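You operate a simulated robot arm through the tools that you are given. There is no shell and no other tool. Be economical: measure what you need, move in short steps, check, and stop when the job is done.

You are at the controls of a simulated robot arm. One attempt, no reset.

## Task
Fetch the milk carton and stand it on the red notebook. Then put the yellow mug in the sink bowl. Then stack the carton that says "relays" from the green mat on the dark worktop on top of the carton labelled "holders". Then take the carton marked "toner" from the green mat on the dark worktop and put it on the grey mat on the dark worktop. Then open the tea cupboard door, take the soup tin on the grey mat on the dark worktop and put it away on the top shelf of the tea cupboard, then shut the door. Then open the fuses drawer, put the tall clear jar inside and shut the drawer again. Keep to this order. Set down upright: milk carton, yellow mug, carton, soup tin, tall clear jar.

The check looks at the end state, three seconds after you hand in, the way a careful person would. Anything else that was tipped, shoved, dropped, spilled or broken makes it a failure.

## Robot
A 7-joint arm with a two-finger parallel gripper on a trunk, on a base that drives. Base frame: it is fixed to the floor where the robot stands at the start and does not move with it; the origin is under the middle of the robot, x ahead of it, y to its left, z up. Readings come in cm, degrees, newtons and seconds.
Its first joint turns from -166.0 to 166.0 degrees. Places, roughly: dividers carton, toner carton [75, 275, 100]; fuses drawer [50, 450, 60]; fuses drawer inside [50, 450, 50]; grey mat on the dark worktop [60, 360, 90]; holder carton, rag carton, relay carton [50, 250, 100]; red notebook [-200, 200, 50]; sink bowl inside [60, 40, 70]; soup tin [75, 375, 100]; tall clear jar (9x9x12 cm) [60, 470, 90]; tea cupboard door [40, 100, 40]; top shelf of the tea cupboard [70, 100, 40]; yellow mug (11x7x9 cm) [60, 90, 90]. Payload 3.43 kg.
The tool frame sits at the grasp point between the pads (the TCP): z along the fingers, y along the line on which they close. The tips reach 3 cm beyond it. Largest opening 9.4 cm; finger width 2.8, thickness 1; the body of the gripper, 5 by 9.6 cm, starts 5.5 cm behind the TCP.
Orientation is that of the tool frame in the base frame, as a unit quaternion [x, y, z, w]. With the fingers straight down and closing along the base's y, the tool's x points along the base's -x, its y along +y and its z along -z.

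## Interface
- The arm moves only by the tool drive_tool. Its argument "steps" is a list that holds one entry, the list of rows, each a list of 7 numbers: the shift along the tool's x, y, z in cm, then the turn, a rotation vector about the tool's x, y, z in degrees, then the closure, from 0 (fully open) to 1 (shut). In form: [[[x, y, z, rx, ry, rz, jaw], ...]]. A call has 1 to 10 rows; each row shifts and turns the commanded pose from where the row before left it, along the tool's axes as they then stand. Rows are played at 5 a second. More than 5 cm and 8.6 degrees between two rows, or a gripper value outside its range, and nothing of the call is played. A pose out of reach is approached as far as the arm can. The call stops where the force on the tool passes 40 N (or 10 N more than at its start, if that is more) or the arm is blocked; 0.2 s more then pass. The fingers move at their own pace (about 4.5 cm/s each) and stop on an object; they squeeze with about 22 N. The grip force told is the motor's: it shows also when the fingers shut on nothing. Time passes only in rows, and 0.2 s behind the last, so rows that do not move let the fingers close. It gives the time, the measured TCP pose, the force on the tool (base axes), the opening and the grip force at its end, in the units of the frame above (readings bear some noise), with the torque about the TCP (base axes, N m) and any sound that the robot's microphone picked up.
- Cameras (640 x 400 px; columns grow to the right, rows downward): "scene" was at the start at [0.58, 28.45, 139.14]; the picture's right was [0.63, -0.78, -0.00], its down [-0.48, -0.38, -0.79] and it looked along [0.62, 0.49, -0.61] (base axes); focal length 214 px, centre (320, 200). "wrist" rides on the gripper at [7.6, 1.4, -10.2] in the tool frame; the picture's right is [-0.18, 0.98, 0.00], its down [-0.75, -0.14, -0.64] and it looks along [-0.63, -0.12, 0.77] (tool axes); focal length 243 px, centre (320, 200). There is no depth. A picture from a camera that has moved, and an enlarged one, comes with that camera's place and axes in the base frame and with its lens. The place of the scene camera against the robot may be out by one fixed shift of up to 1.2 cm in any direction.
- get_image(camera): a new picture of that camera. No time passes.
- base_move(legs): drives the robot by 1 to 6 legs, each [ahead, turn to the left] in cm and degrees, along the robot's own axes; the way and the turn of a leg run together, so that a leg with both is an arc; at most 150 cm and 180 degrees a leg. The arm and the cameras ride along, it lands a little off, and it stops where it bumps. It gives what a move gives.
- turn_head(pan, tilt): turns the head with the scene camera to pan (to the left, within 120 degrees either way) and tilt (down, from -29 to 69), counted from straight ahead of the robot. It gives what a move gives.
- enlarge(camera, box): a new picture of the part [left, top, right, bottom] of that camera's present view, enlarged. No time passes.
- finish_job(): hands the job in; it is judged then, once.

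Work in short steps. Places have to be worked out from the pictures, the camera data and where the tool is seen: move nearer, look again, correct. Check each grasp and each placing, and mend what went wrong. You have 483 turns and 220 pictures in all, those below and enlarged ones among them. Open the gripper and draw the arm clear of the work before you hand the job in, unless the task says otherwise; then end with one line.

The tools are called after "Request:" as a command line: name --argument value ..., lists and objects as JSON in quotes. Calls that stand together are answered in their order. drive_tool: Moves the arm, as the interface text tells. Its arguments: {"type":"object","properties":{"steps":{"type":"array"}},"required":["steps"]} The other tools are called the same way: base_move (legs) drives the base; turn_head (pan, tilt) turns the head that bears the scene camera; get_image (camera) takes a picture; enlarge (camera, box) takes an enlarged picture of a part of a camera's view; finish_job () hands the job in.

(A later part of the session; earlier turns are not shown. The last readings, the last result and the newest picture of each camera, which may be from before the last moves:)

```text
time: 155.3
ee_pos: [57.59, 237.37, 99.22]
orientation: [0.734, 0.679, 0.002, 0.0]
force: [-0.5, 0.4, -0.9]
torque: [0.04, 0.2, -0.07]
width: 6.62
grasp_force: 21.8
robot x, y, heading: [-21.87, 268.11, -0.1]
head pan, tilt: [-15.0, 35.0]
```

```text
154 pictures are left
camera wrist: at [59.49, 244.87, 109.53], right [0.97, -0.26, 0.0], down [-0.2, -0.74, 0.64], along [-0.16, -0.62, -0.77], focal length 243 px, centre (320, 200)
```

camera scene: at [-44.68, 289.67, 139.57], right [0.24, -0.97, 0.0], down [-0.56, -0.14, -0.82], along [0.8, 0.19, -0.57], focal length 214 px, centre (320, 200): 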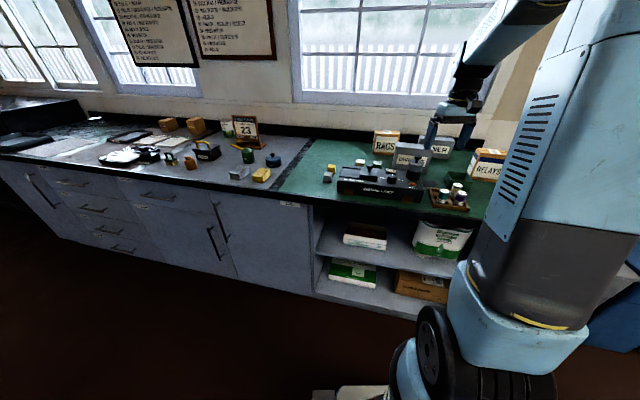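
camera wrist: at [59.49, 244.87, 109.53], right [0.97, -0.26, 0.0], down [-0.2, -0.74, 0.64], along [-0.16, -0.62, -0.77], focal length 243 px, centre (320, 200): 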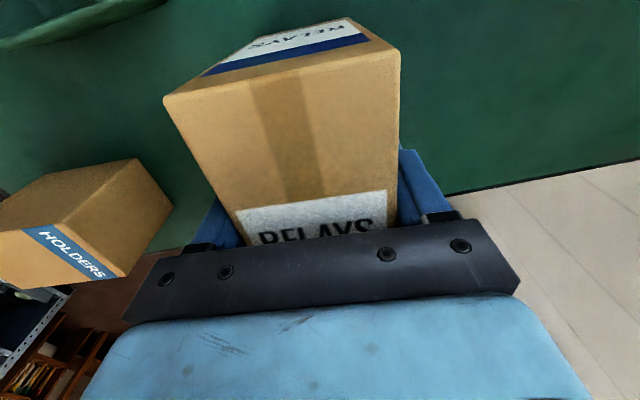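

Gripped (6.6 cm). Lift 15 cm.

Request:
drive_tool --steps '[[[0, 0, -1, 0, 0, 0, 1], [0, 0, -3, 0, 0, 0, 1], [0, 0, -4, 0, 0, 0, 1], [0, 0, -4, 0, 0, 0, 1], [0, 0, -3, 0, 0, 0, 1], [0, 0, 0, 0, 0, 0, 1]]]'

Request:
get_image --camera "wrist"

Request:
get_image --camera "scene"

```text
time: 156.7
ee_pos: [57.37, 237.22, 114.14]
orientation: [0.734, 0.679, 0.004, 0.001]
force: [-0.2, -0.2, -5.5]
torque: [0.0, 0.0, 0.01]
width: 6.66
grasp_force: 21.8
robot x, y, heading: [-21.82, 267.98, -0.1]
head pan, tilt: [-15.0, 35.0]
```

```text
153 pictures are left
camera wrist: at [59.38, 244.81, 124.49], right [0.97, -0.26, 0.0], down [-0.2, -0.74, 0.64], along [-0.16, -0.62, -0.77], focal length 243 px, centre (320, 200)
```

wrist: 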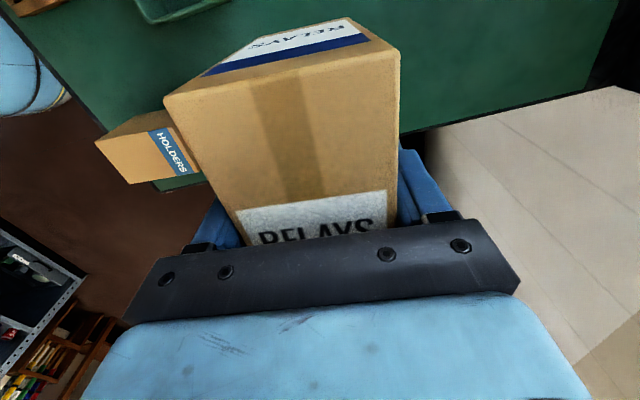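

```text
152 pictures are left
camera scene: at [-19.34, 288.95, 139.58], right [-0.26, -0.97, 0.0], down [-0.55, 0.15, -0.82], along [0.79, -0.21, -0.57], focal length 214 px, centre (320, 200)
```

scene: 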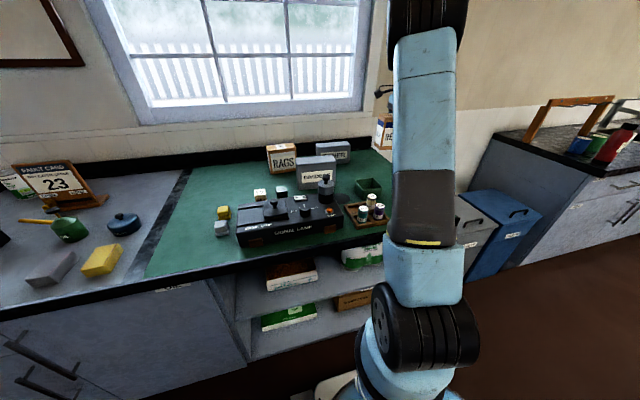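

Holders' centre consistently ≈(36,236) with the same rotation as Relays. Move over it at this height.

Request:
drive_tool --steps '[[[-0.55, -4.25, 0, 0, 0, 0, 1], [-0.55, -4.25, 0, 0, 0, 0, 1], [-0.55, -4.25, 0, 0, 0, 0, 1], [-0.55, -4.25, 0, 0, 0, 0, 1], [-0.55, -4.25, 0, 0, 0, 0, 1], [0, 0, 0, 0, 0, 0, 1], [0, 0, 0, 0, 0, 0, 1]]]'

Request:
get_image --camera "wrist"

Request:
turn_head --pan -35 --tilt 45

Request:
get_image --camera "scene"

```text
time: 158.3
ee_pos: [36.11, 236.23, 113.93]
orientation: [0.734, 0.68, 0.003, 0.0]
force: [0.6, 0.2, -5.3]
torque: [-0.01, -0.01, -0.01]
width: 6.64
grasp_force: 22.4
robot x, y, heading: [-21.42, 267.53, -0.2]
head pan, tilt: [-15.0, 35.0]
```

```text
151 pictures are left
camera wrist: at [38.0, 243.81, 124.38], right [0.97, -0.26, 0.0], down [-0.2, -0.74, 0.64], along [-0.16, -0.62, -0.77], focal length 243 px, centre (320, 200)
```

wrist: 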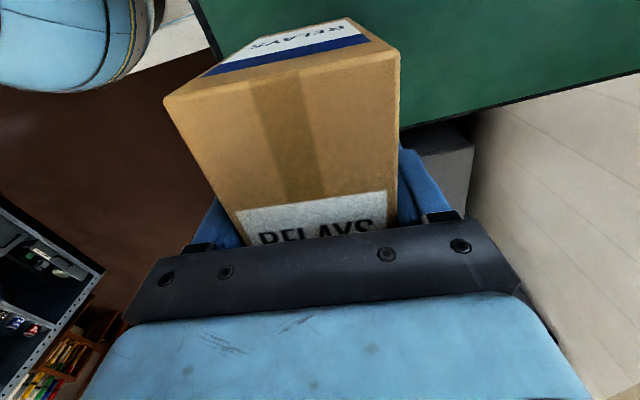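

```text
time: 159.1
ee_pos: [36.2, 236.3, 114.06]
orientation: [0.734, 0.679, 0.003, 0.001]
force: [0.2, -0.1, -5.7]
torque: [-0.01, 0.01, -0.02]
width: 6.63
grasp_force: 22.4
robot x, y, heading: [-21.9, 267.88, -0.3]
head pan, tilt: [-35.0, 45.0]
```

```text
150 pictures are left
camera scene: at [-21.21, 286.57, 138.1], right [-0.57, -0.82, 0.0], down [-0.58, 0.41, -0.71], along [0.58, -0.41, -0.71], focal length 214 px, centre (320, 200)
```

scene: 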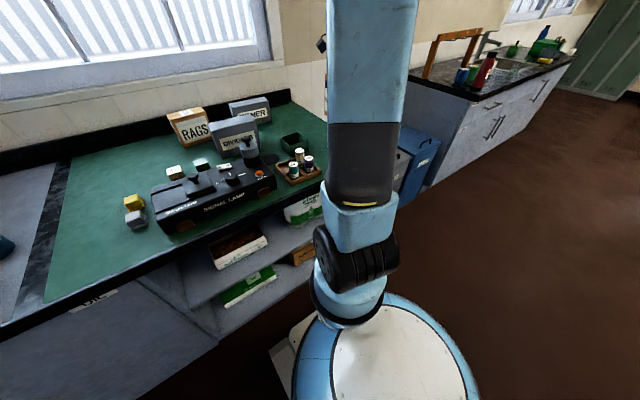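

The arm blocks the head view, but the numbers agree. Lower: contact expected near TCP z≈108.

Request:
drive_tool --steps '[[[0, 0, 2, 0, 0, 0, 1], [0, 0, 1.5, 0, 0, 0, 1], [0, 0, 0.7, 0, 0, 0, 1], [0, 0, 0, 0, 0, 0, 1]]]'

Request:
drive_tool --steps '[[[0, 0, 0.5, 0, 0, 0, 1], [0, 0, 0.5, 0, 0, 0, 1], [0, 0, 0, 0, 0, 0, 1]]]'

Request:
drive_tool --steps '[[[0, 0, 0.5, 0, 0, 0, 1], [0, 0, 0, 0, 0, 0, 1]]]'

```text
time: 160.1
ee_pos: [36.04, 236.38, 109.93]
orientation: [0.734, 0.679, 0.003, 0.001]
force: [-0.9, -0.8, -4.9]
torque: [0.02, -0.01, 0.02]
width: 6.66
grasp_force: 21.8
robot x, y, heading: [-21.71, 267.39, -0.0]
head pan, tilt: [-35.0, 45.0]
```

```text
time: 160.9
ee_pos: [36.14, 236.31, 108.83]
orientation: [0.734, 0.679, 0.003, 0.001]
force: [0.3, -0.4, -6.6]
torque: [0.01, -0.01, 0.07]
width: 6.62
grasp_force: 21.7
robot x, y, heading: [-21.8, 268.2, -0.2]
head pan, tilt: [-35.0, 45.0]
```

```text
time: 161.5
ee_pos: [36.09, 236.24, 108.26]
orientation: [0.734, 0.679, 0.002, 0.0]
force: [0.9, -0.2, -5.3]
torque: [-0.05, -0.01, 0.01]
width: 6.65
grasp_force: 21.8
robot x, y, heading: [-21.85, 267.89, 0.2]
head pan, tilt: [-35.0, 45.0]
```

Request:
drive_tool --steps '[[[0, 0, 0.4, 0, 0, 0, 1], [0, 0, 0, 0, 0, 0, 1]]]'

Request:
drive_tool --steps '[[[0, 0, 0.3, 0, 0, 0, 1], [0, 0, 0, 0, 0, 0, 1]]]'

```text
time: 162.1
ee_pos: [36.07, 236.22, 107.91]
orientation: [0.734, 0.679, 0.003, 0.001]
force: [0.3, -0.6, -4.9]
torque: [-0.02, 0.0, 0.02]
width: 6.65
grasp_force: 21.8
robot x, y, heading: [-21.94, 267.68, -0.4]
head pan, tilt: [-35.0, 45.0]
```

```text
time: 162.7
ee_pos: [36.01, 236.24, 107.65]
orientation: [0.734, 0.68, 0.004, 0.002]
force: [0.4, 1.4, 2.0]
torque: [0.12, 0.19, -0.02]
width: 6.64
grasp_force: 22.2
robot x, y, heading: [-21.47, 268.14, 0.1]
head pan, tilt: [-35.0, 45.0]
```

Weight is being taken by the Holders box. A touch more, then release and lift.

Request:
drive_tool --steps '[[[0, 0, 0.15, 0, 0, 0, 1], [0, 0, 0, 0, 0, 0, 1], [0, 0, 0, 0, 0, 0, 0.2], [0, 0, 0, 0, 0, 0, 0.2], [0, 0, 0, 0, 0, 0, 0], [0, 0, -1, 0, 0, 0, 0], [0, 0, -3, 0, 0, 0, 0], [0, 0, -4, 0, 0, 0, 0], [0, 0, -4, 0, 0, 0, 0], [0, 0, 0, 0, 0, 0, 0]]]'

Request:
get_image --camera "wrist"

```text
time: 164.9
ee_pos: [36.15, 236.12, 119.6]
orientation: [0.735, 0.678, 0.004, 0.0]
force: [0.9, 0.3, 0.8]
torque: [-0.01, -0.01, -0.02]
width: 9.38
grasp_force: 0.0
robot x, y, heading: [-21.56, 268.08, -0.1]
head pan, tilt: [-35.0, 45.0]
```

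```text
149 pictures are left
camera wrist: at [37.99, 243.62, 129.86], right [0.97, -0.26, 0.0], down [-0.2, -0.74, 0.64], along [-0.16, -0.62, -0.77], focal length 243 px, centre (320, 200)
```

wrist: 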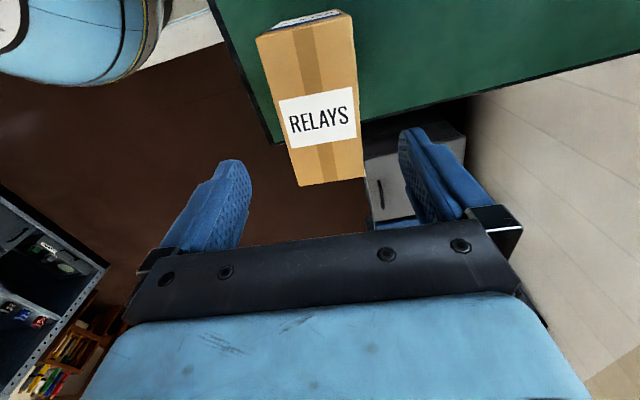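

Relays stands on Holders. Next, Toner ≈(79,255). Drive 14 cm closer and move the tool toward it.

Request:
base_move --legs '[[14, 0]]'

Request:
drive_tool --steps '[[[3.04, 3.7, 0, 0, 0, 0, 0], [3.04, 3.7, 0, 0, 0, 0, 0], [3.04, 3.7, 0, 0, 0, 0, 0], [3.04, 3.7, 0, 0, 0, 0, 0], [3.04, 3.7, 0, 0, 0, 0, 0], [3.04, 3.7, 0, 0, 0, 0, 0], [3.04, 3.7, 0, 0, 0, 0, 0], [0, 0, 0, 0, 0, 0, 0], [0, 0, 0, 0, 0, 0, 0]]]'

Request:
get_image --camera "wrist"

Request:
get_image --camera "scene"

```text
time: 166.3
ee_pos: [50.23, 236.24, 119.53]
orientation: [0.733, 0.68, 0.003, 0.002]
force: [-0.4, -0.6, 0.2]
torque: [-0.01, 0.0, 0.03]
width: 9.43
grasp_force: 0.0
robot x, y, heading: [-7.67, 267.51, -0.1]
head pan, tilt: [-35.0, 45.0]
```

```text
time: 168.3
ee_pos: [77.91, 255.47, 119.74]
orientation: [0.733, 0.68, 0.003, 0.001]
force: [-0.1, -0.5, -0.2]
torque: [-0.03, 0.0, -0.05]
width: 9.41
grasp_force: 0.1
robot x, y, heading: [-7.44, 267.58, -0.2]
head pan, tilt: [-35.0, 45.0]
```

```text
148 pictures are left
camera wrist: at [79.77, 263.0, 130.1], right [0.97, -0.26, 0.0], down [-0.2, -0.74, 0.64], along [-0.16, -0.62, -0.77], focal length 243 px, centre (320, 200)
```

wrist: 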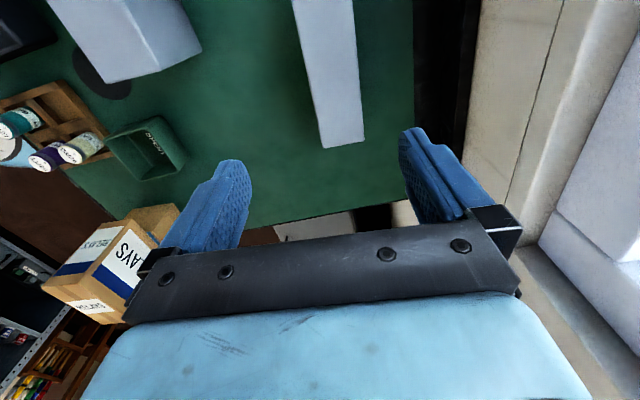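

```text
147 pictures are left
camera scene: at [-7.11, 286.57, 138.1], right [-0.57, -0.82, 0.0], down [-0.58, 0.41, -0.71], along [0.58, -0.41, -0.71], focal length 214 px, centre (320, 200)
```

scene: 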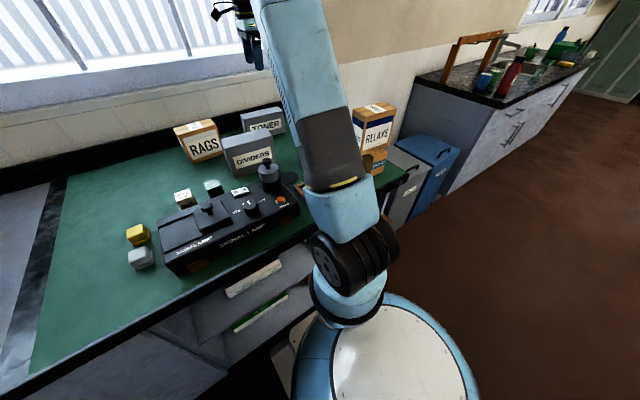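

Enlarge the wrist view on Toner.

Request:
enlarge --camera "wrist" --box '[240, 0, 440, 160]'

```text
2.50 times, centred on (340, 80) of wrist
camera zoom: at [79.77, 263.0, 130.1], right [0.97, -0.26, 0.0], down [-0.2, -0.74, 0.64], along [-0.16, -0.62, -0.77], focal length 606 px, centre (270, 500)
```

zoom: 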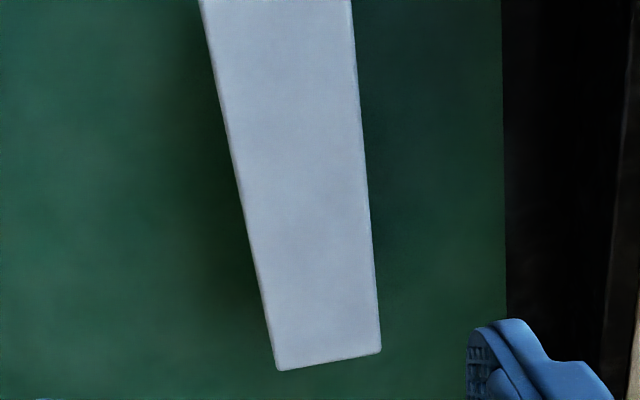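

Toner top: x≈76.5–82.5 at its middle, centre ≈(79.6,255.5), rotation ~4°. Align and descend partway.

Request:
drive_tool --steps '[[[0.1, 1.6, 3, 0, 0, 0, 0], [0, 0, 4, 0, 0, 0, 0], [0, 0, 4, 0, 0, 0, 0], [0, 0, 2, 0, 0, 0, 0], [0, 0, 0, 0, 0, 0, 0], [0, 0, 0, 0, 0, 0, 0]]]'

Request:
get_image --camera "wrist"

```text
time: 169.7
ee_pos: [79.43, 255.53, 106.67]
orientation: [0.733, 0.68, 0.004, 0.001]
force: [0.9, -0.8, -0.1]
torque: [0.01, 0.0, 0.04]
width: 9.41
grasp_force: 0.0
robot x, y, heading: [-7.62, 267.41, 0.1]
head pan, tilt: [-35.0, 45.0]
```

```text
145 pictures are left
camera wrist: at [81.32, 263.09, 117.09], right [0.97, -0.26, 0.01], down [-0.2, -0.74, 0.64], along [-0.16, -0.62, -0.77], focal length 243 px, centre (320, 200)
```

wrist: 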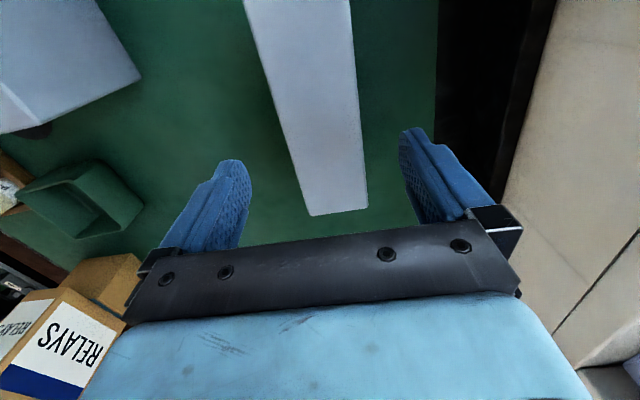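

Centred. Descend 9 cm and close.

Request:
drive_tool --steps '[[[0, 0, 3, 0, 0, 0, 0], [0, 0, 3, 0, 0, 0, 0], [0, 0, 3, 0, 0, 0, 0], [0, 0, 0, 0, 0, 0, 0], [0, 0, 0, 0, 0, 0, 1], [0, 0, 0, 0, 0, 0, 1], [0, 0, 0, 0, 0, 0, 1], [0, 0, 0, 0, 0, 0, 1]]]'

Request:
drive_tool --steps '[[[0, 0, -1, 0, 0, 0, 1], [0, 0, -3, 0, 0, 0, 1], [0, 0, -4, 0, 0, 0, 1], [0, 0, -4, 0, 0, 0, 1], [0, 0, -4, 0, 0, 0, 1], [0, 0, -4, 0, 0, 0, 1], [0, 0, 0, 0, 0, 0, 1]]]'

Request:
get_image --camera "wrist"

```text
time: 171.5
ee_pos: [79.42, 255.5, 97.82]
orientation: [0.733, 0.68, 0.004, 0.0]
force: [0.3, -0.9, 0.4]
torque: [-0.04, 0.04, 0.09]
width: 6.25
grasp_force: 22.3
robot x, y, heading: [-7.87, 267.66, -0.2]
head pan, tilt: [-35.0, 45.0]
```

```text
time: 173.1
ee_pos: [79.35, 255.73, 117.81]
orientation: [0.734, 0.68, 0.003, 0.001]
force: [-0.1, -1.3, -2.5]
torque: [-0.01, 0.02, 0.0]
width: 6.22
grasp_force: 21.8
robot x, y, heading: [-7.6, 267.69, -0.3]
head pan, tilt: [-35.0, 45.0]
```

```text
144 pictures are left
camera wrist: at [81.19, 263.07, 128.2], right [0.97, -0.26, 0.0], down [-0.2, -0.74, 0.64], along [-0.16, -0.62, -0.77], focal length 243 px, centre (320, 200)
```

wrist: 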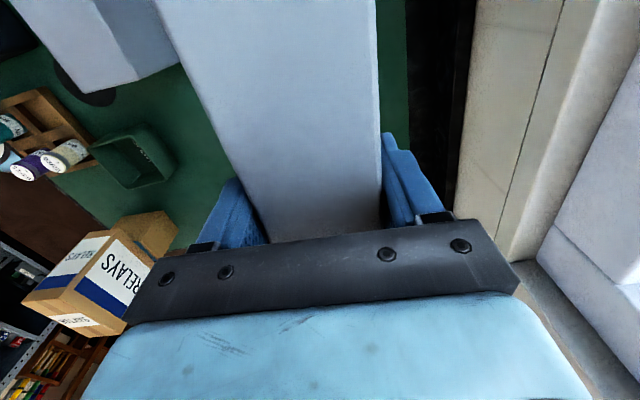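

Toner lifted (weight ~2.5 N). Look toward the grey mat for a free spot.

Request:
turn_head --pan 50 --tilt 35

Request:
get_image --camera "scene"

```text
time: 174.7
ee_pos: [79.33, 255.6, 117.85]
orientation: [0.733, 0.68, 0.004, 0.001]
force: [0.2, 0.2, -3.0]
torque: [-0.03, 0.01, 0.0]
width: 6.25
grasp_force: 22.1
robot x, y, heading: [-6.9, 267.6, -0.3]
head pan, tilt: [50.0, 35.0]
```

```text
143 pictures are left
camera scene: at [-8.11, 297.97, 139.58], right [0.77, -0.64, 0.0], down [-0.37, -0.44, -0.82], along [0.53, 0.63, -0.57], focal length 214 px, centre (320, 200)
```

scene: 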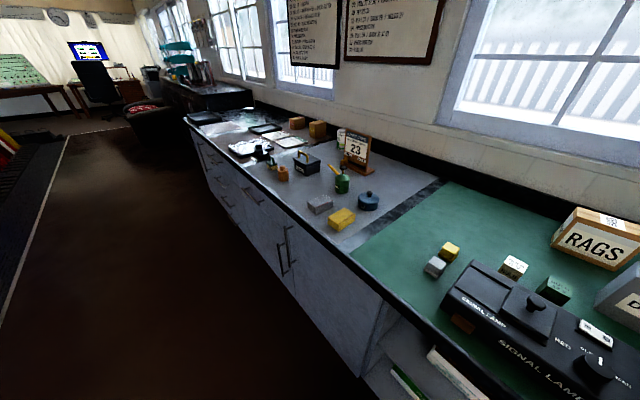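

Request:
enlarge --camera "scene" --box '[180, 90, 460, 270]'

```text
2.22 times, centred on (320, 180) of scene
camera zoom: at [-8.11, 297.97, 139.58], right [0.77, -0.64, 0.0], down [-0.37, -0.44, -0.82], along [0.53, 0.63, -0.57], focal length 477 px, centre (320, 244)
```

zoom: 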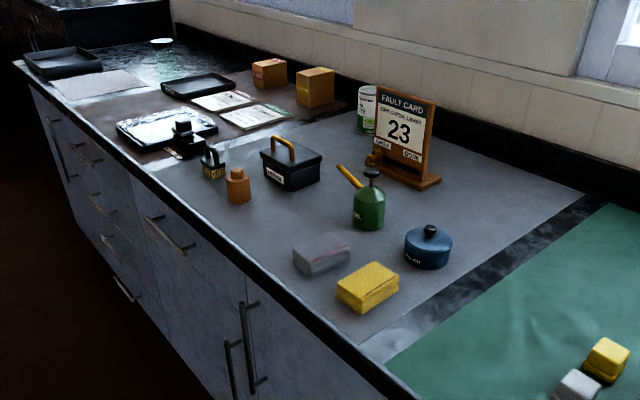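

Free spot on the grey mat: around (73,341), between the blue pot and the calendar. Back off, turn, drive along, and turn back in smaller legs.

Request:
base_move --legs '[[-60, 0], [0, 38], [0, 37]]'

Request:
base_move --legs '[[88, 0]]'

```text
time: 182.1
ee_pos: [-32.77, 349.17, 117.88]
orientation: [0.171, 0.985, 0.003, -0.002]
force: [-0.1, -0.2, -3.2]
torque: [-0.04, -0.06, 0.03]
width: 6.25
grasp_force: 21.8
robot x, y, heading: [-57.68, 265.55, 76.3]
head pan, tilt: [50.0, 35.0]
stopped in leg 3: the robot was blocked; the commanded pose is now the measured one
```

```text
time: 186.9
ee_pos: [-11.92, 435.24, 117.84]
orientation: [0.173, 0.985, 0.002, -0.002]
force: [0.5, 0.3, -3.2]
torque: [0.03, -0.01, 0.04]
width: 6.22
grasp_force: 21.9
robot x, y, heading: [-37.68, 351.51, 76.4]
head pan, tilt: [50.0, 35.0]
```

Turn back to face the counter in two separate legs.

Request:
base_move --legs '[[0, -38]]'

Request:
base_move --legs '[[0, -38]]'

Request:
turn_head --pan 10 --tilt 35

Request:
get_image --camera "scene"

Request:
get_image --camera "wrist"

```text
time: 189.3
ee_pos: [33.85, 401.97, 117.79]
orientation: [0.485, 0.875, 0.003, -0.001]
force: [-0.4, 0.1, -3.8]
torque: [0.0, -0.03, -0.02]
width: 6.22
grasp_force: 22.3
robot x, y, heading: [-40.51, 355.89, 38.8]
head pan, tilt: [50.0, 35.0]
```

```text
time: 191.7
ee_pos: [46.56, 345.39, 117.91]
orientation: [0.745, 0.667, 0.003, 0.0]
force: [0.7, -0.6, -2.8]
torque: [0.0, 0.04, 0.02]
width: 6.24
grasp_force: 21.8
robot x, y, heading: [-40.48, 360.96, 0.9]
head pan, tilt: [50.0, 35.0]
```

```text
time: 192.7
ee_pos: [46.47, 345.38, 118.02]
orientation: [0.746, 0.665, 0.003, 0.0]
force: [0.4, 0.2, -3.1]
torque: [-0.01, -0.01, 0.01]
width: 6.21
grasp_force: 22.1
robot x, y, heading: [-40.63, 360.89, 0.9]
head pan, tilt: [10.0, 35.0]
```

```text
141 pictures are left
camera scene: at [-38.29, 385.93, 139.58], right [0.19, -0.98, 0.0], down [-0.56, -0.11, -0.82], along [0.8, 0.15, -0.57], focal length 214 px, centre (320, 200)
```

scene: 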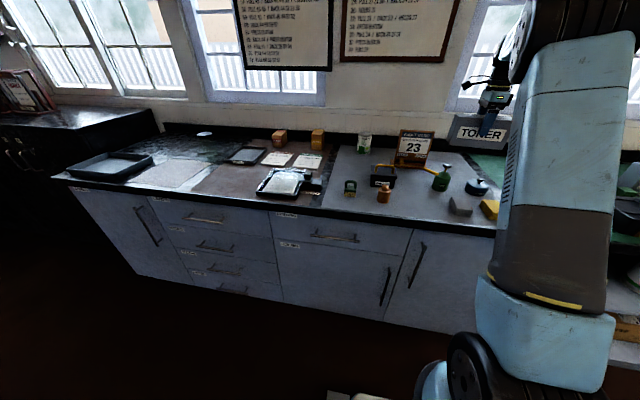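

```text
140 pictures are left
camera wrist: at [48.7, 352.84, 128.28], right [0.96, -0.29, 0.0], down [-0.23, -0.74, 0.64], along [-0.19, -0.61, -0.77], focal length 243 px, centre (320, 200)
```

wrist: 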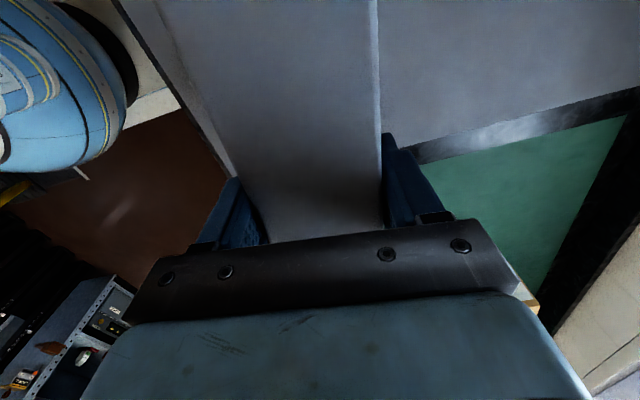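

Mat's right edge at y≈327; target centre (73,341). Zoom the scene to check the calendar and soup tin positions.

Request:
enlarge --camera "scene" --box '[330, 110, 530, 230]'

```text
3.20 times, centred on (430, 170) of scene
camera zoom: at [-38.29, 385.93, 139.58], right [0.19, -0.98, 0.0], down [-0.56, -0.11, -0.82], along [0.8, 0.15, -0.57], focal length 686 px, centre (-32, 296)
```

zoom: 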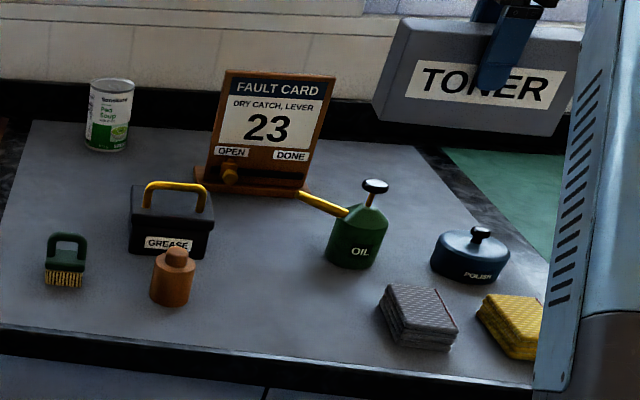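

Calendar occupies x≥68, y 351–368; better spot for Toner: centre (64,339.5), behind the blue pot. Shift the tool, straighten it, and drive 17 cm ahead.

Request:
drive_tool --steps '[[[-3, 0.3, -1, 0, 0, -3, 1], [-3, 0.2, 0, 0, 0, -3, 1], [0, 0, 0, 0, 0, 0, 1]]]'

Request:
base_move --legs '[[17, 0]]'

Request:
get_image --camera "wrist"

Request:
enlarge --camera "scene" --box '[330, 110, 530, 230]'

```text
time: 193.5
ee_pos: [46.4, 339.47, 118.89]
orientation: [0.71, 0.704, 0.003, 0.0]
force: [-0.2, -0.7, -3.3]
torque: [0.01, 0.0, 0.01]
width: 6.21
grasp_force: 21.6
robot x, y, heading: [-40.39, 360.99, 0.9]
head pan, tilt: [10.0, 35.0]
```

```text
time: 195.0
ee_pos: [63.58, 339.64, 118.83]
orientation: [0.71, 0.704, 0.003, 0.0]
force: [0.1, 0.2, -3.1]
torque: [-0.01, -0.04, 0.02]
width: 6.25
grasp_force: 22.4
robot x, y, heading: [-23.25, 361.15, 0.8]
head pan, tilt: [10.0, 35.0]
```

```text
138 pictures are left
camera wrist: at [64.98, 347.21, 129.27], right [0.98, -0.19, 0.0], down [-0.15, -0.75, 0.64], along [-0.12, -0.63, -0.77], focal length 243 px, centre (320, 200)
```

wrist: 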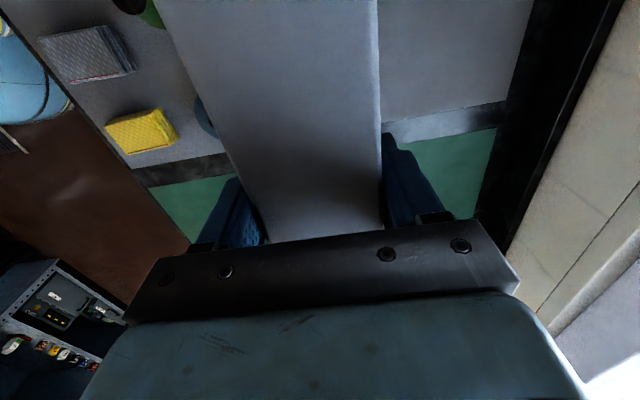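

```text
3.20 times, centred on (430, 170) of scene
camera zoom: at [-21.08, 386.17, 139.58], right [0.19, -0.98, 0.0], down [-0.56, -0.11, -0.82], along [0.8, 0.15, -0.57], focal length 686 px, centre (-32, 296)
```

zoom: 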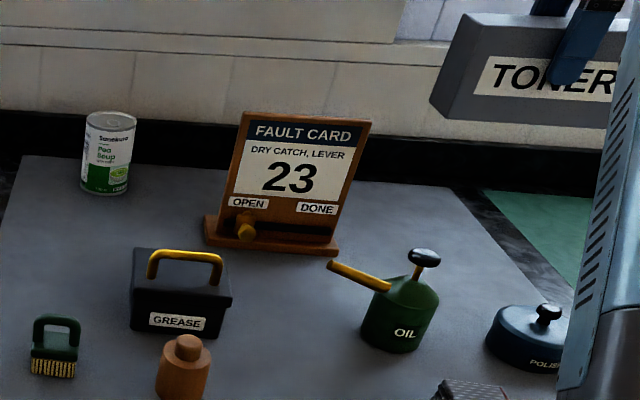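

Mat edge is y≈329.4, so I shift 0.7 cm further in, then lower. Contact expected at TCP z≈97.8.

Request:
drive_tool --steps '[[[0.7, 0.3, 4, 0, 0, 0, 1], [0, 0, 4, 0, 0, 0, 1], [0, 0, 4, 0, 0, 0, 1], [0, 0, 4, 0, 0, 0, 1], [0, 0, 3, 0, 0, 0, 1], [0, 0, 0.7, 0, 0, 0, 1], [0, 0, 0, 0, 0, 0, 1]]]'

Request:
enlarge --camera "scene" --box '[330, 110, 530, 230]'

```text
time: 196.6
ee_pos: [64.01, 340.38, 99.23]
orientation: [0.71, 0.704, 0.002, 0.0]
force: [0.5, 0.4, -3.3]
torque: [0.01, -0.02, 0.01]
width: 6.23
grasp_force: 21.8
robot x, y, heading: [-23.27, 360.96, 0.9]
head pan, tilt: [10.0, 35.0]
```

```text
3.20 times, centred on (430, 170) of scene
camera zoom: at [-21.06, 386.17, 139.58], right [0.19, -0.98, 0.0], down [-0.56, -0.11, -0.82], along [0.8, 0.15, -0.57], focal length 686 px, centre (-32, 296)
```

zoom: 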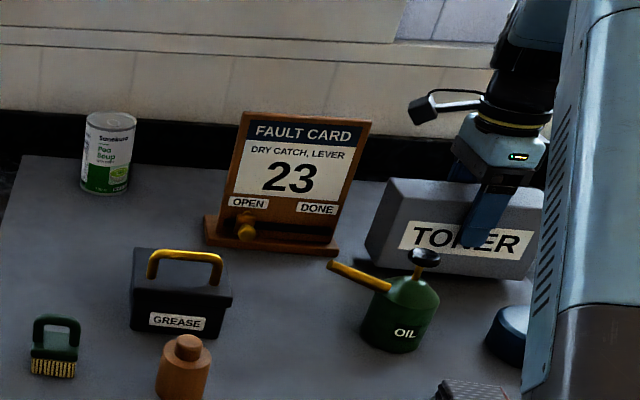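

Good position. Lower to contact.

Request:
drive_tool --steps '[[[0, 0, 0.5, 0, 0, 0, 1], [0, 0, 0.5, 0, 0, 0, 1], [0, 0, 0, 0, 0, 0, 1]]]'

Request:
drive_tool --steps '[[[0, 0, 0.4, 0, 0, 0, 1], [0, 0, 0, 0, 0, 0, 1]]]'

```text
time: 197.4
ee_pos: [63.95, 340.42, 98.24]
orientation: [0.71, 0.704, 0.002, 0.0]
force: [0.4, 0.0, -2.5]
torque: [0.01, 0.0, -0.01]
width: 6.19
grasp_force: 22.0
robot x, y, heading: [-23.19, 361.46, 1.0]
head pan, tilt: [10.0, 35.0]
```

```text
time: 198.0
ee_pos: [64.07, 340.35, 97.78]
orientation: [0.711, 0.703, 0.003, 0.0]
force: [-0.6, 0.4, -3.1]
torque: [0.01, 0.02, 0.01]
width: 6.25
grasp_force: 21.9
robot x, y, heading: [-23.51, 361.39, 0.7]
head pan, tilt: [10.0, 35.0]
```

Request:
drive_tool --steps '[[[0, 0, 0.3, 0, 0, 0, 1], [0, 0, 0, 0, 0, 0, 1]]]'

Request:
drive_tool --steps '[[[0, 0, 0.2, 0, 0, 0, 1], [0, 0, 0, 0, 0, 0, 1]]]'

```text
time: 198.6
ee_pos: [63.97, 340.36, 97.77]
orientation: [0.71, 0.704, 0.004, 0.001]
force: [1.8, -0.2, 12.7]
torque: [0.31, 0.37, 0.02]
width: 6.23
grasp_force: 21.7
robot x, y, heading: [-23.43, 361.34, 0.7]
head pan, tilt: [10.0, 35.0]
```

```text
time: 199.2
ee_pos: [64.04, 340.39, 97.52]
orientation: [0.711, 0.703, 0.004, 0.002]
force: [5.2, -1.5, 21.2]
torque: [0.0, 0.33, 0.05]
width: 6.26
grasp_force: 22.2
robot x, y, heading: [-22.85, 361.11, 0.8]
head pan, tilt: [10.0, 35.0]
```

Contact; release and lift.

Request:
drive_tool --steps '[[[0, 0, -0.3, 0, 0, 0, 1], [0, 0, 0, 0, 0, 0, 0.15], [0, 0, 0, 0, 0, 0, 0.15], [0, 0, 0, 0, 0, 0, 0.15], [0, 0, -2, 0, 0, 0, 0.15], [0, 0, -4, 0, 0, 0, 0.15], [0, 0, -4, 0, 0, 0, 0.15], [0, 0, -5, 0, 0, 0, 0.15], [0, 0, -5, 0, 0, 0, 0], [0, 0, 0, 0, 0, 0, 0]]]'

Request:
get_image --camera "scene"

Request:
get_image --camera "wrist"

```text
time: 201.4
ee_pos: [63.99, 340.28, 117.91]
orientation: [0.71, 0.704, 0.003, 0.0]
force: [0.1, -0.6, -0.1]
torque: [-0.01, -0.02, -0.02]
width: 9.36
grasp_force: 0.0
robot x, y, heading: [-23.26, 361.37, 0.5]
head pan, tilt: [10.0, 35.0]
```

```text
135 pictures are left
camera scene: at [-21.08, 386.17, 139.58], right [0.19, -0.98, 0.0], down [-0.56, -0.11, -0.82], along [0.8, 0.15, -0.57], focal length 214 px, centre (320, 200)
```

scene: 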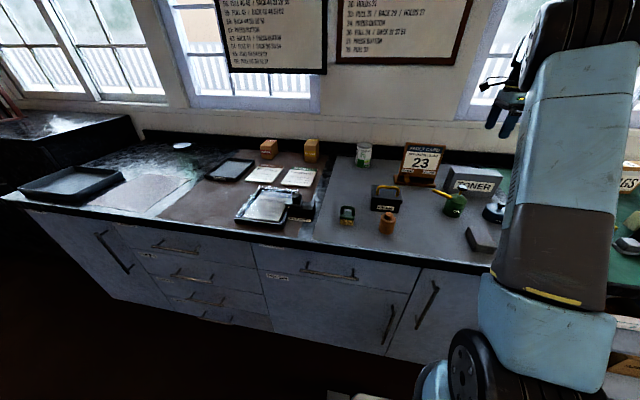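

```text
134 pictures are left
camera wrist: at [65.41, 347.93, 128.1], right [0.98, -0.19, 0.0], down [-0.15, -0.75, 0.64], along [-0.12, -0.63, -0.77], focal length 243 px, centre (320, 200)
```

wrist: 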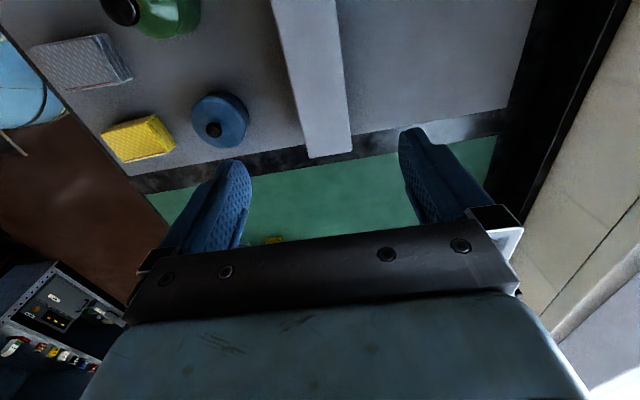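

Toner stands on the grey mat. Next: the tea cupboard door. Rotate the tool back to neutral and back off.

Request:
drive_tool --steps '[[[0, 0, 0, 0, 0, -8.5, 0], [0, 0, 0, 0, 0, -8.5, 0], [0, 0, 0, 0, 0, -8.5, 0], [0, 0, 0, 0, 0, -8.5, 0], [0, 0, 0, 0, 0, -8.5, 0], [0, 0, 0, 0, 0, -8.5, 0], [0, 0, 0, 0, 0, -8.5, 0], [0, 0, 0, 0, 0, -8.5, 0], [0, 0, 0, 0, 0, -8.5, 0], [0, 0, 0, 0, 0, -8.5, 0]]]'

Request:
base_move --legs '[[-50, 0], [0, -45]]'

Request:
base_move --legs '[[0, -43]]'

```text
time: 203.6
ee_pos: [63.95, 340.24, 117.62]
orientation: [0.047, 0.999, 0.002, 0.002]
force: [0.9, 0.1, 1.1]
torque: [-0.02, 0.03, 0.04]
width: 9.4
grasp_force: 0.0
robot x, y, heading: [-23.06, 361.34, 0.6]
head pan, tilt: [10.0, 35.0]
```

```text
time: 208.9
ee_pos: [-25.68, 284.35, 117.59]
orientation: [0.424, 0.906, 0.001, 0.002]
force: [-0.3, 0.0, 0.0]
torque: [0.02, 0.01, 0.02]
width: 9.39
grasp_force: 0.1
robot x, y, heading: [-68.93, 364.58, -43.6]
head pan, tilt: [10.0, 35.0]
```

```text
time: 211.5
ee_pos: [-93.43, 276.6, 117.71]
orientation: [0.732, 0.681, -0.001, 0.003]
force: [-1.3, 0.3, -0.5]
torque: [-0.04, -0.12, -0.01]
width: 9.41
grasp_force: 0.1
robot x, y, heading: [-63.1, 364.74, -86.9]
head pan, tilt: [10.0, 35.0]
```

Drive down to the tea cupboard.

Request:
base_move --legs '[[130, 0], [130, 0]]'

Request:
base_move --legs '[[0, 43]]'

Request:
base_move --legs '[[0, 43]]'

Request:
turn_head --pan 0 --tilt 40

Request:
get_image --camera "scene"

```text
time: 224.4
ee_pos: [-75.44, 16.58, 117.72]
orientation: [0.73, 0.683, 0.001, 0.002]
force: [0.2, 0.5, -0.7]
torque: [0.0, 0.01, 0.03]
width: 9.45
grasp_force: 0.0
robot x, y, heading: [-45.35, 104.87, -86.1]
head pan, tilt: [10.0, 35.0]
```

```text
time: 227.0
ee_pos: [-7.63, 19.74, 117.79]
orientation: [0.431, 0.902, 0.001, 0.002]
force: [-0.7, -0.8, -0.2]
torque: [-0.02, 0.02, 0.01]
width: 9.39
grasp_force: 0.0
robot x, y, heading: [-50.06, 100.53, -43.8]
head pan, tilt: [10.0, 35.0]
```

```text
time: 229.6
ee_pos: [36.7, 70.46, 117.89]
orientation: [0.067, 0.998, 0.001, 0.002]
force: [0.9, 0.2, 0.5]
torque: [0.01, 0.03, 0.02]
width: 9.4
grasp_force: 0.0
robot x, y, heading: [-49.58, 94.93, -1.1]
head pan, tilt: [10.0, 35.0]
```

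```text
time: 230.3
ee_pos: [36.62, 70.29, 117.93]
orientation: [0.067, 0.998, 0.002, 0.002]
force: [0.5, 0.6, -0.1]
torque: [0.01, -0.02, 0.02]
width: 9.41
grasp_force: 0.0
robot x, y, heading: [-49.33, 95.27, -1.1]
head pan, tilt: [0.0, 40.0]
```

```text
133 pictures are left
camera scene: at [-46.51, 118.34, 138.83], right [-0.02, -1.0, 0.0], down [-0.64, 0.01, -0.77], along [0.77, -0.01, -0.64], focal length 214 px, centre (320, 200)
```

scene: 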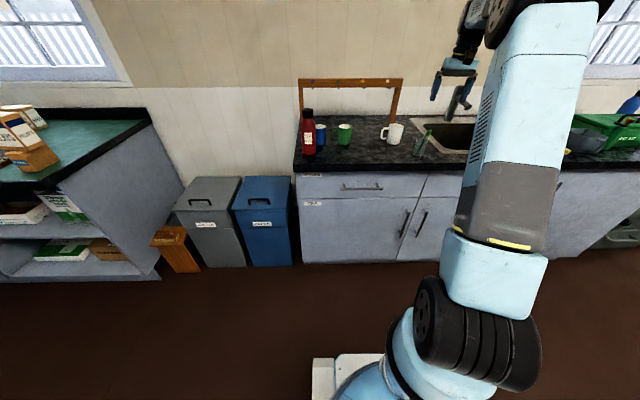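

Zoom on the tea cupboard door.

Request:
enlarge --camera "scene" --box '[285, 160, 445, 270]'

```text
3.64 times, centred on (365, 215) of scene
camera zoom: at [-46.51, 118.34, 138.83], right [-0.02, -1.0, 0.0], down [-0.64, 0.01, -0.77], along [0.77, -0.01, -0.64], focal length 780 px, centre (156, 146)
```

zoom: 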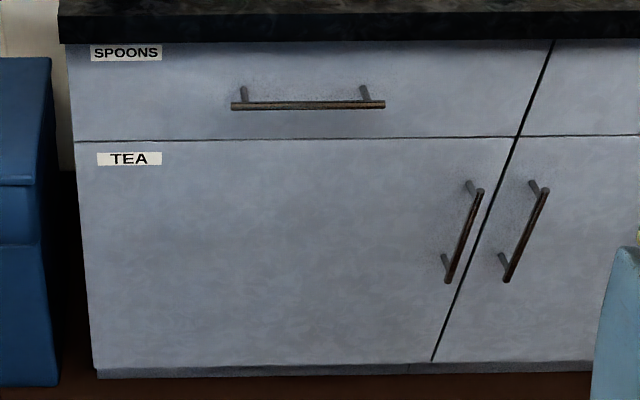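

The TEA door: hinge at y≈128, handle a vertical bar at y≈70, z 41–61, ~36 cm in x; face at x≈39.5. Back up 13 cm, level the tool forward (horizontal), then lower it in front of the counter.

Request:
base_move --legs '[[-13, 0]]'

Request:
drive_tool --steps '[[[0, 0, 0, 0, 0, -7.7, 0], [0, 0, 0, 0, -8.5, 0, 0], [0, 0, 0, 0, -8.5, 0, 0], [0, 0, 0, 0, -8.5, 0, 0], [0, 0, 0, 0, -8.5, 0, 0], [0, 0, 0, 0, -8.5, 0, 0], [0, 0, 0, 0, -8.5, 0, 0], [0, 0, 0, 0, -8.5, 0, 0], [0, 0, 0, 0, -8.5, 0, 0], [0, 0, 0, 0, -8.5, 0, 0]]]'

Request:
drive_tool --steps '[[[0, 0, 0, 0, -8.5, 0, 0], [0, 0, 0, 0, -5, 0, 0], [4.5, 0, 0, 0, 0, 0, 0], [4.5, 0, 0, 0, 0, 0, 0], [4.5, 0, 0, 0, 0, 0, 0], [4.5, 0, 0, 0, 0, 0, 0], [0, 0, 0, 0, 0, 0, 0]]]'

```text
time: 231.6
ee_pos: [23.62, 70.72, 117.92]
orientation: [0.067, 0.998, 0.001, 0.002]
force: [0.1, -0.1, 1.1]
torque: [-0.02, 0.03, -0.08]
width: 9.37
grasp_force: 0.2
robot x, y, heading: [-62.35, 95.15, -1.0]
head pan, tilt: [0.0, 40.0]
```

```text
time: 233.8
ee_pos: [23.38, 70.0, 117.89]
orientation: [0.004, 0.784, 0.0, 0.62]
force: [-0.1, -4.6, -0.4]
torque: [0.09, -0.08, 0.39]
width: 9.39
grasp_force: 0.1
robot x, y, heading: [-62.82, 95.25, -1.0]
head pan, tilt: [0.0, 40.0]
```

```text
time: 235.4
ee_pos: [23.75, 70.73, 100.0]
orientation: [0.002, 0.705, 0.001, 0.709]
force: [0.3, 0.0, 0.8]
torque: [0.0, 0.05, -0.01]
width: 9.41
grasp_force: 0.0
robot x, y, heading: [-62.69, 95.67, -1.1]
head pan, tilt: [0.0, 40.0]
```

Horizontal now. Lower to handle height (z≈51), then look.

Request:
drive_tool --steps '[[[4.9, 0, 0, 0, 0, 0, 0], [4.9, 0, 0, 0, 0, 0, 0], [4.9, 0, 0, 0, 0, 0, 0], [4.9, 0, 0, 0, 0, 0, 0], [4.9, 0, 0, 0, 0, 0, 0], [4.9, 0, 0, 0, 0, 0, 0], [4.9, 0, 0, 0, 0, 0, 0], [4.9, 0, 0, 0, 0, 0, 0], [4.9, 0, 0, 0, 0, 0, 0], [4.9, 0, 0, 0, 0, 0, 0]]]'

Request:
get_image --camera "wrist"

Request:
get_image --camera "scene"

```text
time: 237.6
ee_pos: [23.91, 70.85, 50.96]
orientation: [0.0, 0.705, 0.001, 0.709]
force: [0.2, 0.8, 0.4]
torque: [-0.01, 0.0, 0.01]
width: 9.37
grasp_force: 0.1
robot x, y, heading: [-62.99, 95.02, -1.3]
head pan, tilt: [0.0, 40.0]
```

```text
131 pictures are left
camera wrist: at [13.64, 72.39, 43.35], right [0.0, 0.98, 0.19], down [-0.65, -0.14, 0.75], along [0.76, -0.12, 0.64], focal length 243 px, centre (320, 200)
```

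wrist: 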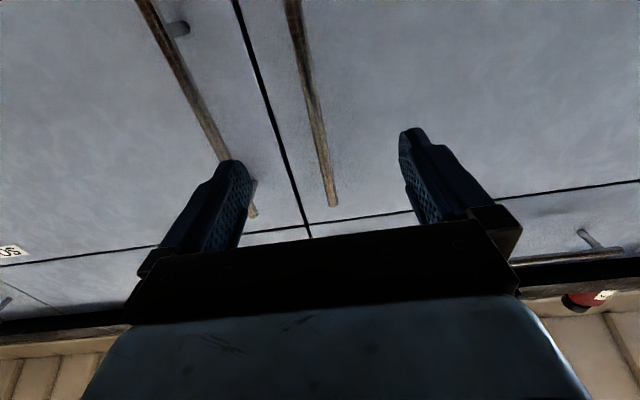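

```text
130 pictures are left
camera scene: at [-59.7, 118.56, 138.82], right [-0.02, -1.0, 0.0], down [-0.64, 0.01, -0.77], along [0.77, -0.01, -0.64], focal length 214 px, centre (320, 200)
```

scene: 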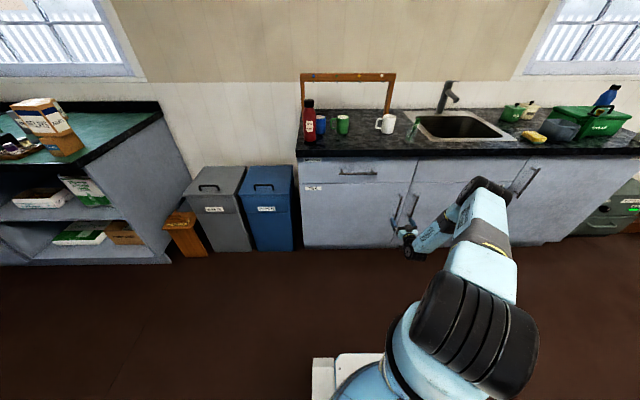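

Handle bar is at y≈70.3, distance ≈x 35. Advance ~9.5 cm with fingers straddling the bar.

Request:
drive_tool --steps '[[[0, -0.5, 3, 0, 0, 0, 0], [0, 0, 3, 0, 0, 0, 0], [0, 0, 2, 0, 0, 0, 0], [0, 0, 1.5, 0, 0, 0, 0], [0, 0, 0, 0, 0, 0, 0], [0, 0, 0, 0, 0, 0, 0]]]'

Request:
get_image --camera "wrist"

Request:
enlarge --camera "scene" --box '[350, 160, 480, 270]'

```text
time: 239.0
ee_pos: [33.49, 70.4, 50.9]
orientation: [0.002, 0.706, 0.0, 0.709]
force: [0.1, -0.3, -0.5]
torque: [0.06, -0.02, 0.0]
width: 9.41
grasp_force: 0.1
robot x, y, heading: [-62.53, 95.32, -1.1]
head pan, tilt: [0.0, 40.0]
```

```text
129 pictures are left
camera wrist: at [23.2, 71.94, 43.37], right [0.0, 0.98, 0.19], down [-0.65, -0.14, 0.75], along [0.76, -0.12, 0.63], focal length 243 px, centre (320, 200)
```

wrist: 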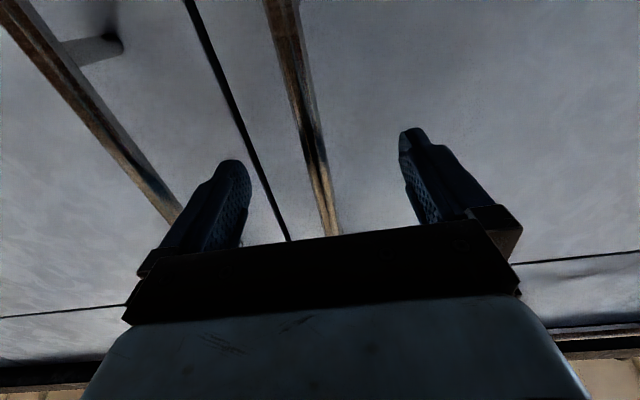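

```text
3.64 times, centred on (415, 215) of scene
camera zoom: at [-59.67, 118.56, 138.82], right [-0.02, -1.0, 0.0], down [-0.64, 0.01, -0.77], along [0.77, -0.01, -0.64], focal length 780 px, centre (-26, 146)
```

zoom: 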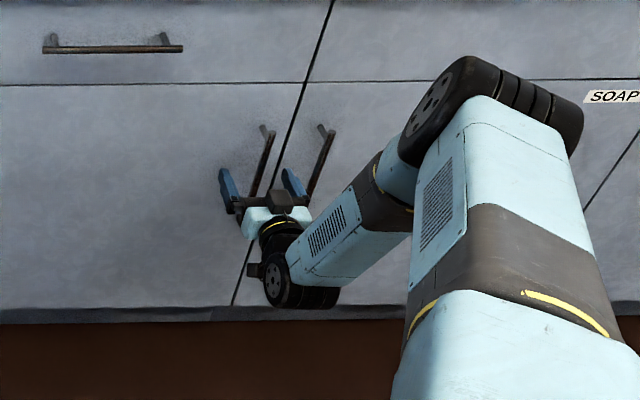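

The bar (x≈35) lies between the fingers. Advance 0.8 cm and close.

Request:
drive_tool --steps '[[[0, 0, 0.8, 0, 0, 0, 0], [0, 0, 0, 0, 0, 0, 1], [0, 0, 0, 0, 0, 0, 1], [0, 0, 0, 0, 0, 0, 1], [0, 0, 0, 0, 0, 0, 1], [0, 0, 0, 0, 0, 0, 1], [0, 0, 0, 0, 0, 0, 1]]]'

```text
time: 240.6
ee_pos: [34.29, 70.43, 51.05]
orientation: [0.001, 0.706, 0.002, 0.709]
force: [-0.4, 1.9, -0.2]
torque: [-0.26, 0.0, -0.02]
width: 1.64
grasp_force: 42.1
robot x, y, heading: [-62.37, 95.25, -0.8]
head pan, tilt: [0.0, 40.0]
```

Gripped the handle. Pull along the hinge arc, first two small steps to feel resistance.

Request:
drive_tool --steps '[[[0, 0.2, -2, 2, 0, 0, 1], [0, 0.22, -2, 2, 0, 0, 1], [0, 0, 0, 0, 0, 0, 1]]]'

```text
time: 241.4
ee_pos: [30.28, 70.93, 50.97]
orientation: [0.026, 0.704, -0.024, 0.709]
force: [1.5, -4.7, 1.5]
torque: [-0.27, 0.02, -0.05]
width: 1.6
grasp_force: 44.5
robot x, y, heading: [-62.39, 95.41, -1.2]
head pan, tilt: [0.0, 40.0]
```

Door moves easily. Continue the arc 24° more.

Request:
drive_tool --steps '[[[0, 0.45, -4, 4, 0, 0, 1], [0, 0.45, -4, 4, 0, 0, 1], [0, 0.45, -4, 4, 0, 0, 1], [0, 0, 0, 0, 0, 0, 1]]]'

Request:
drive_tool --steps '[[[0, 0.45, -4, 4, 0, 0, 1], [0, 0.45, -4, 4, 0, 0, 1], [0, 0.45, -4, 4, 0, 0, 1], [0, 0, 0, 0, 0, 0, 1]]]'

Request:
get_image --camera "scene"

```text
time: 242.4
ee_pos: [18.52, 73.7, 51.07]
orientation: [0.101, 0.699, -0.099, 0.701]
force: [-6.5, -17.8, 10.1]
torque: [-0.09, 0.86, -0.02]
width: 1.63
grasp_force: 44.6
robot x, y, heading: [-62.7, 95.82, -1.3]
head pan, tilt: [0.0, 40.0]
```

```text
time: 242.9
ee_pos: [14.87, 75.18, 51.01]
orientation: [0.124, 0.693, -0.122, 0.7]
force: [-1.2, -1.8, 0.2]
torque: [-0.27, 0.02, -0.18]
width: 1.65
grasp_force: 45.0
robot x, y, heading: [-62.21, 95.36, -1.0]
head pan, tilt: [0.0, 40.0]
stopped in row 2: the force on the tool passed its limit at 41 N (the readings are from after the stop); the commanded pose is now the measured one
```

```text
127 pictures are left
camera scene: at [-59.68, 118.57, 138.82], right [-0.02, -1.0, 0.0], down [-0.64, 0.01, -0.77], along [0.77, -0.01, -0.64], focal length 214 px, centre (320, 200)
```

scene: 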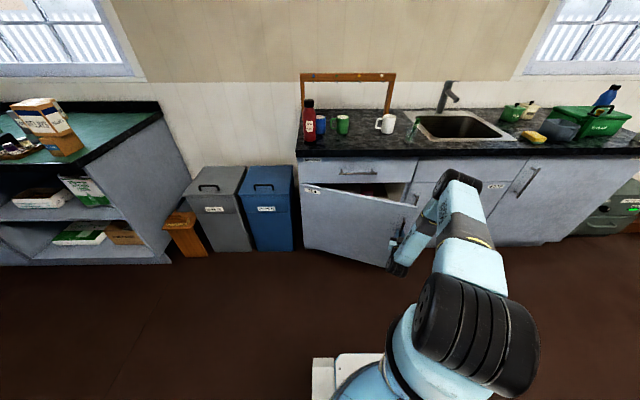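

Door ~18° open; the hinge radius is a bit larger (≈63). Continue with adjusted arc steps.

Request:
drive_tool --steps '[[[0, 0.25, -3, 2.5, 0, 0, 1], [0, 0.25, -3, 2.5, 0, 0, 1], [0, 0.25, -3, 2.5, 0, 0, 1], [0, 0, 0, 0, 0, 0, 1]]]'

Request:
drive_tool --steps '[[[0, 0.25, -3, 2.6, 0, 0, 1], [0, 0.25, -3, 2.6, 0, 0, 1], [0, 0.25, -3, 2.6, 0, 0, 1], [0, 0, 0, 0, 0, 0, 1]]]'

```text
time: 243.9
ee_pos: [6.82, 79.52, 51.02]
orientation: [0.169, 0.685, -0.167, 0.689]
force: [7.7, 11.7, 4.6]
torque: [0.0, 0.94, 0.01]
width: 1.6
grasp_force: 44.9
robot x, y, heading: [-62.45, 95.32, -1.1]
head pan, tilt: [0.0, 40.0]
```

```text
time: 244.7
ee_pos: [-0.3, 84.89, 51.05]
orientation: [0.212, 0.673, -0.208, 0.678]
force: [4.4, 3.6, -6.6]
torque: [-0.88, 0.25, -0.01]
width: 1.63
grasp_force: 45.4
robot x, y, heading: [-62.35, 94.97, -1.0]
head pan, tilt: [0.0, 40.0]
stopped in row 4: the force on the tool passed its limit at 46 N (the readings are from after the stop); the commanded pose is now the measured one
```

Door ≈36° open. Release the handle, back off a little, and go up; then I'll push the door from inside with the tool vertical.

Request:
drive_tool --steps '[[[0, 0, 0, 0, 0, 0, 0.5], [0, 0, 0, 0, 0, 0, 0.4], [0, 0, 0, 0, 0, 0, 0.4], [0, 0, -3, 0, 0, 0, 0.4], [0, 0, -3, 0, 0, 0, 0.4], [-4, 0, 0, 0, 0, 0, 0.4], [-4.5, 0, 0, 0, 0, 0, 0.4], [-4.5, 0, 0, 0, 0, 0, 0.4], [-4.5, 0, 0, 0, 0, 0, 0.4], [-4.5, 0, 0, 0, 0, 0, 0.4]]]'

Request:
get_image --camera "scene"

```text
time: 246.9
ee_pos: [-5.32, 87.96, 73.09]
orientation: [0.214, 0.672, -0.21, 0.678]
force: [-0.1, -0.6, -0.3]
torque: [-0.01, -0.02, 0.0]
width: 5.62
grasp_force: 0.1
robot x, y, heading: [-62.24, 95.24, -1.0]
head pan, tilt: [0.0, 40.0]
```

```text
126 pictures are left
camera scene: at [-59.65, 118.57, 138.82], right [-0.02, -1.0, 0.0], down [-0.64, 0.01, -0.77], along [0.77, -0.01, -0.64], focal length 214 px, centre (320, 200)
```

scene: 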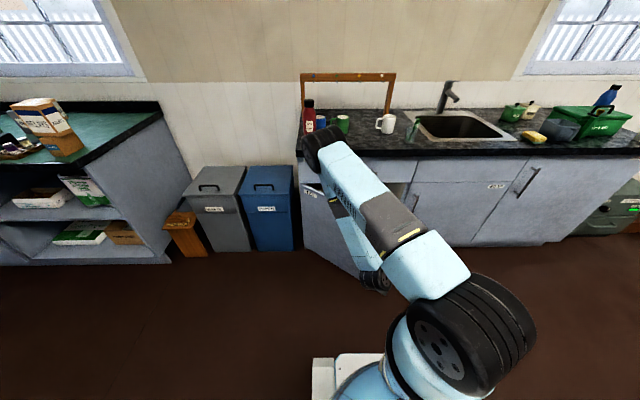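

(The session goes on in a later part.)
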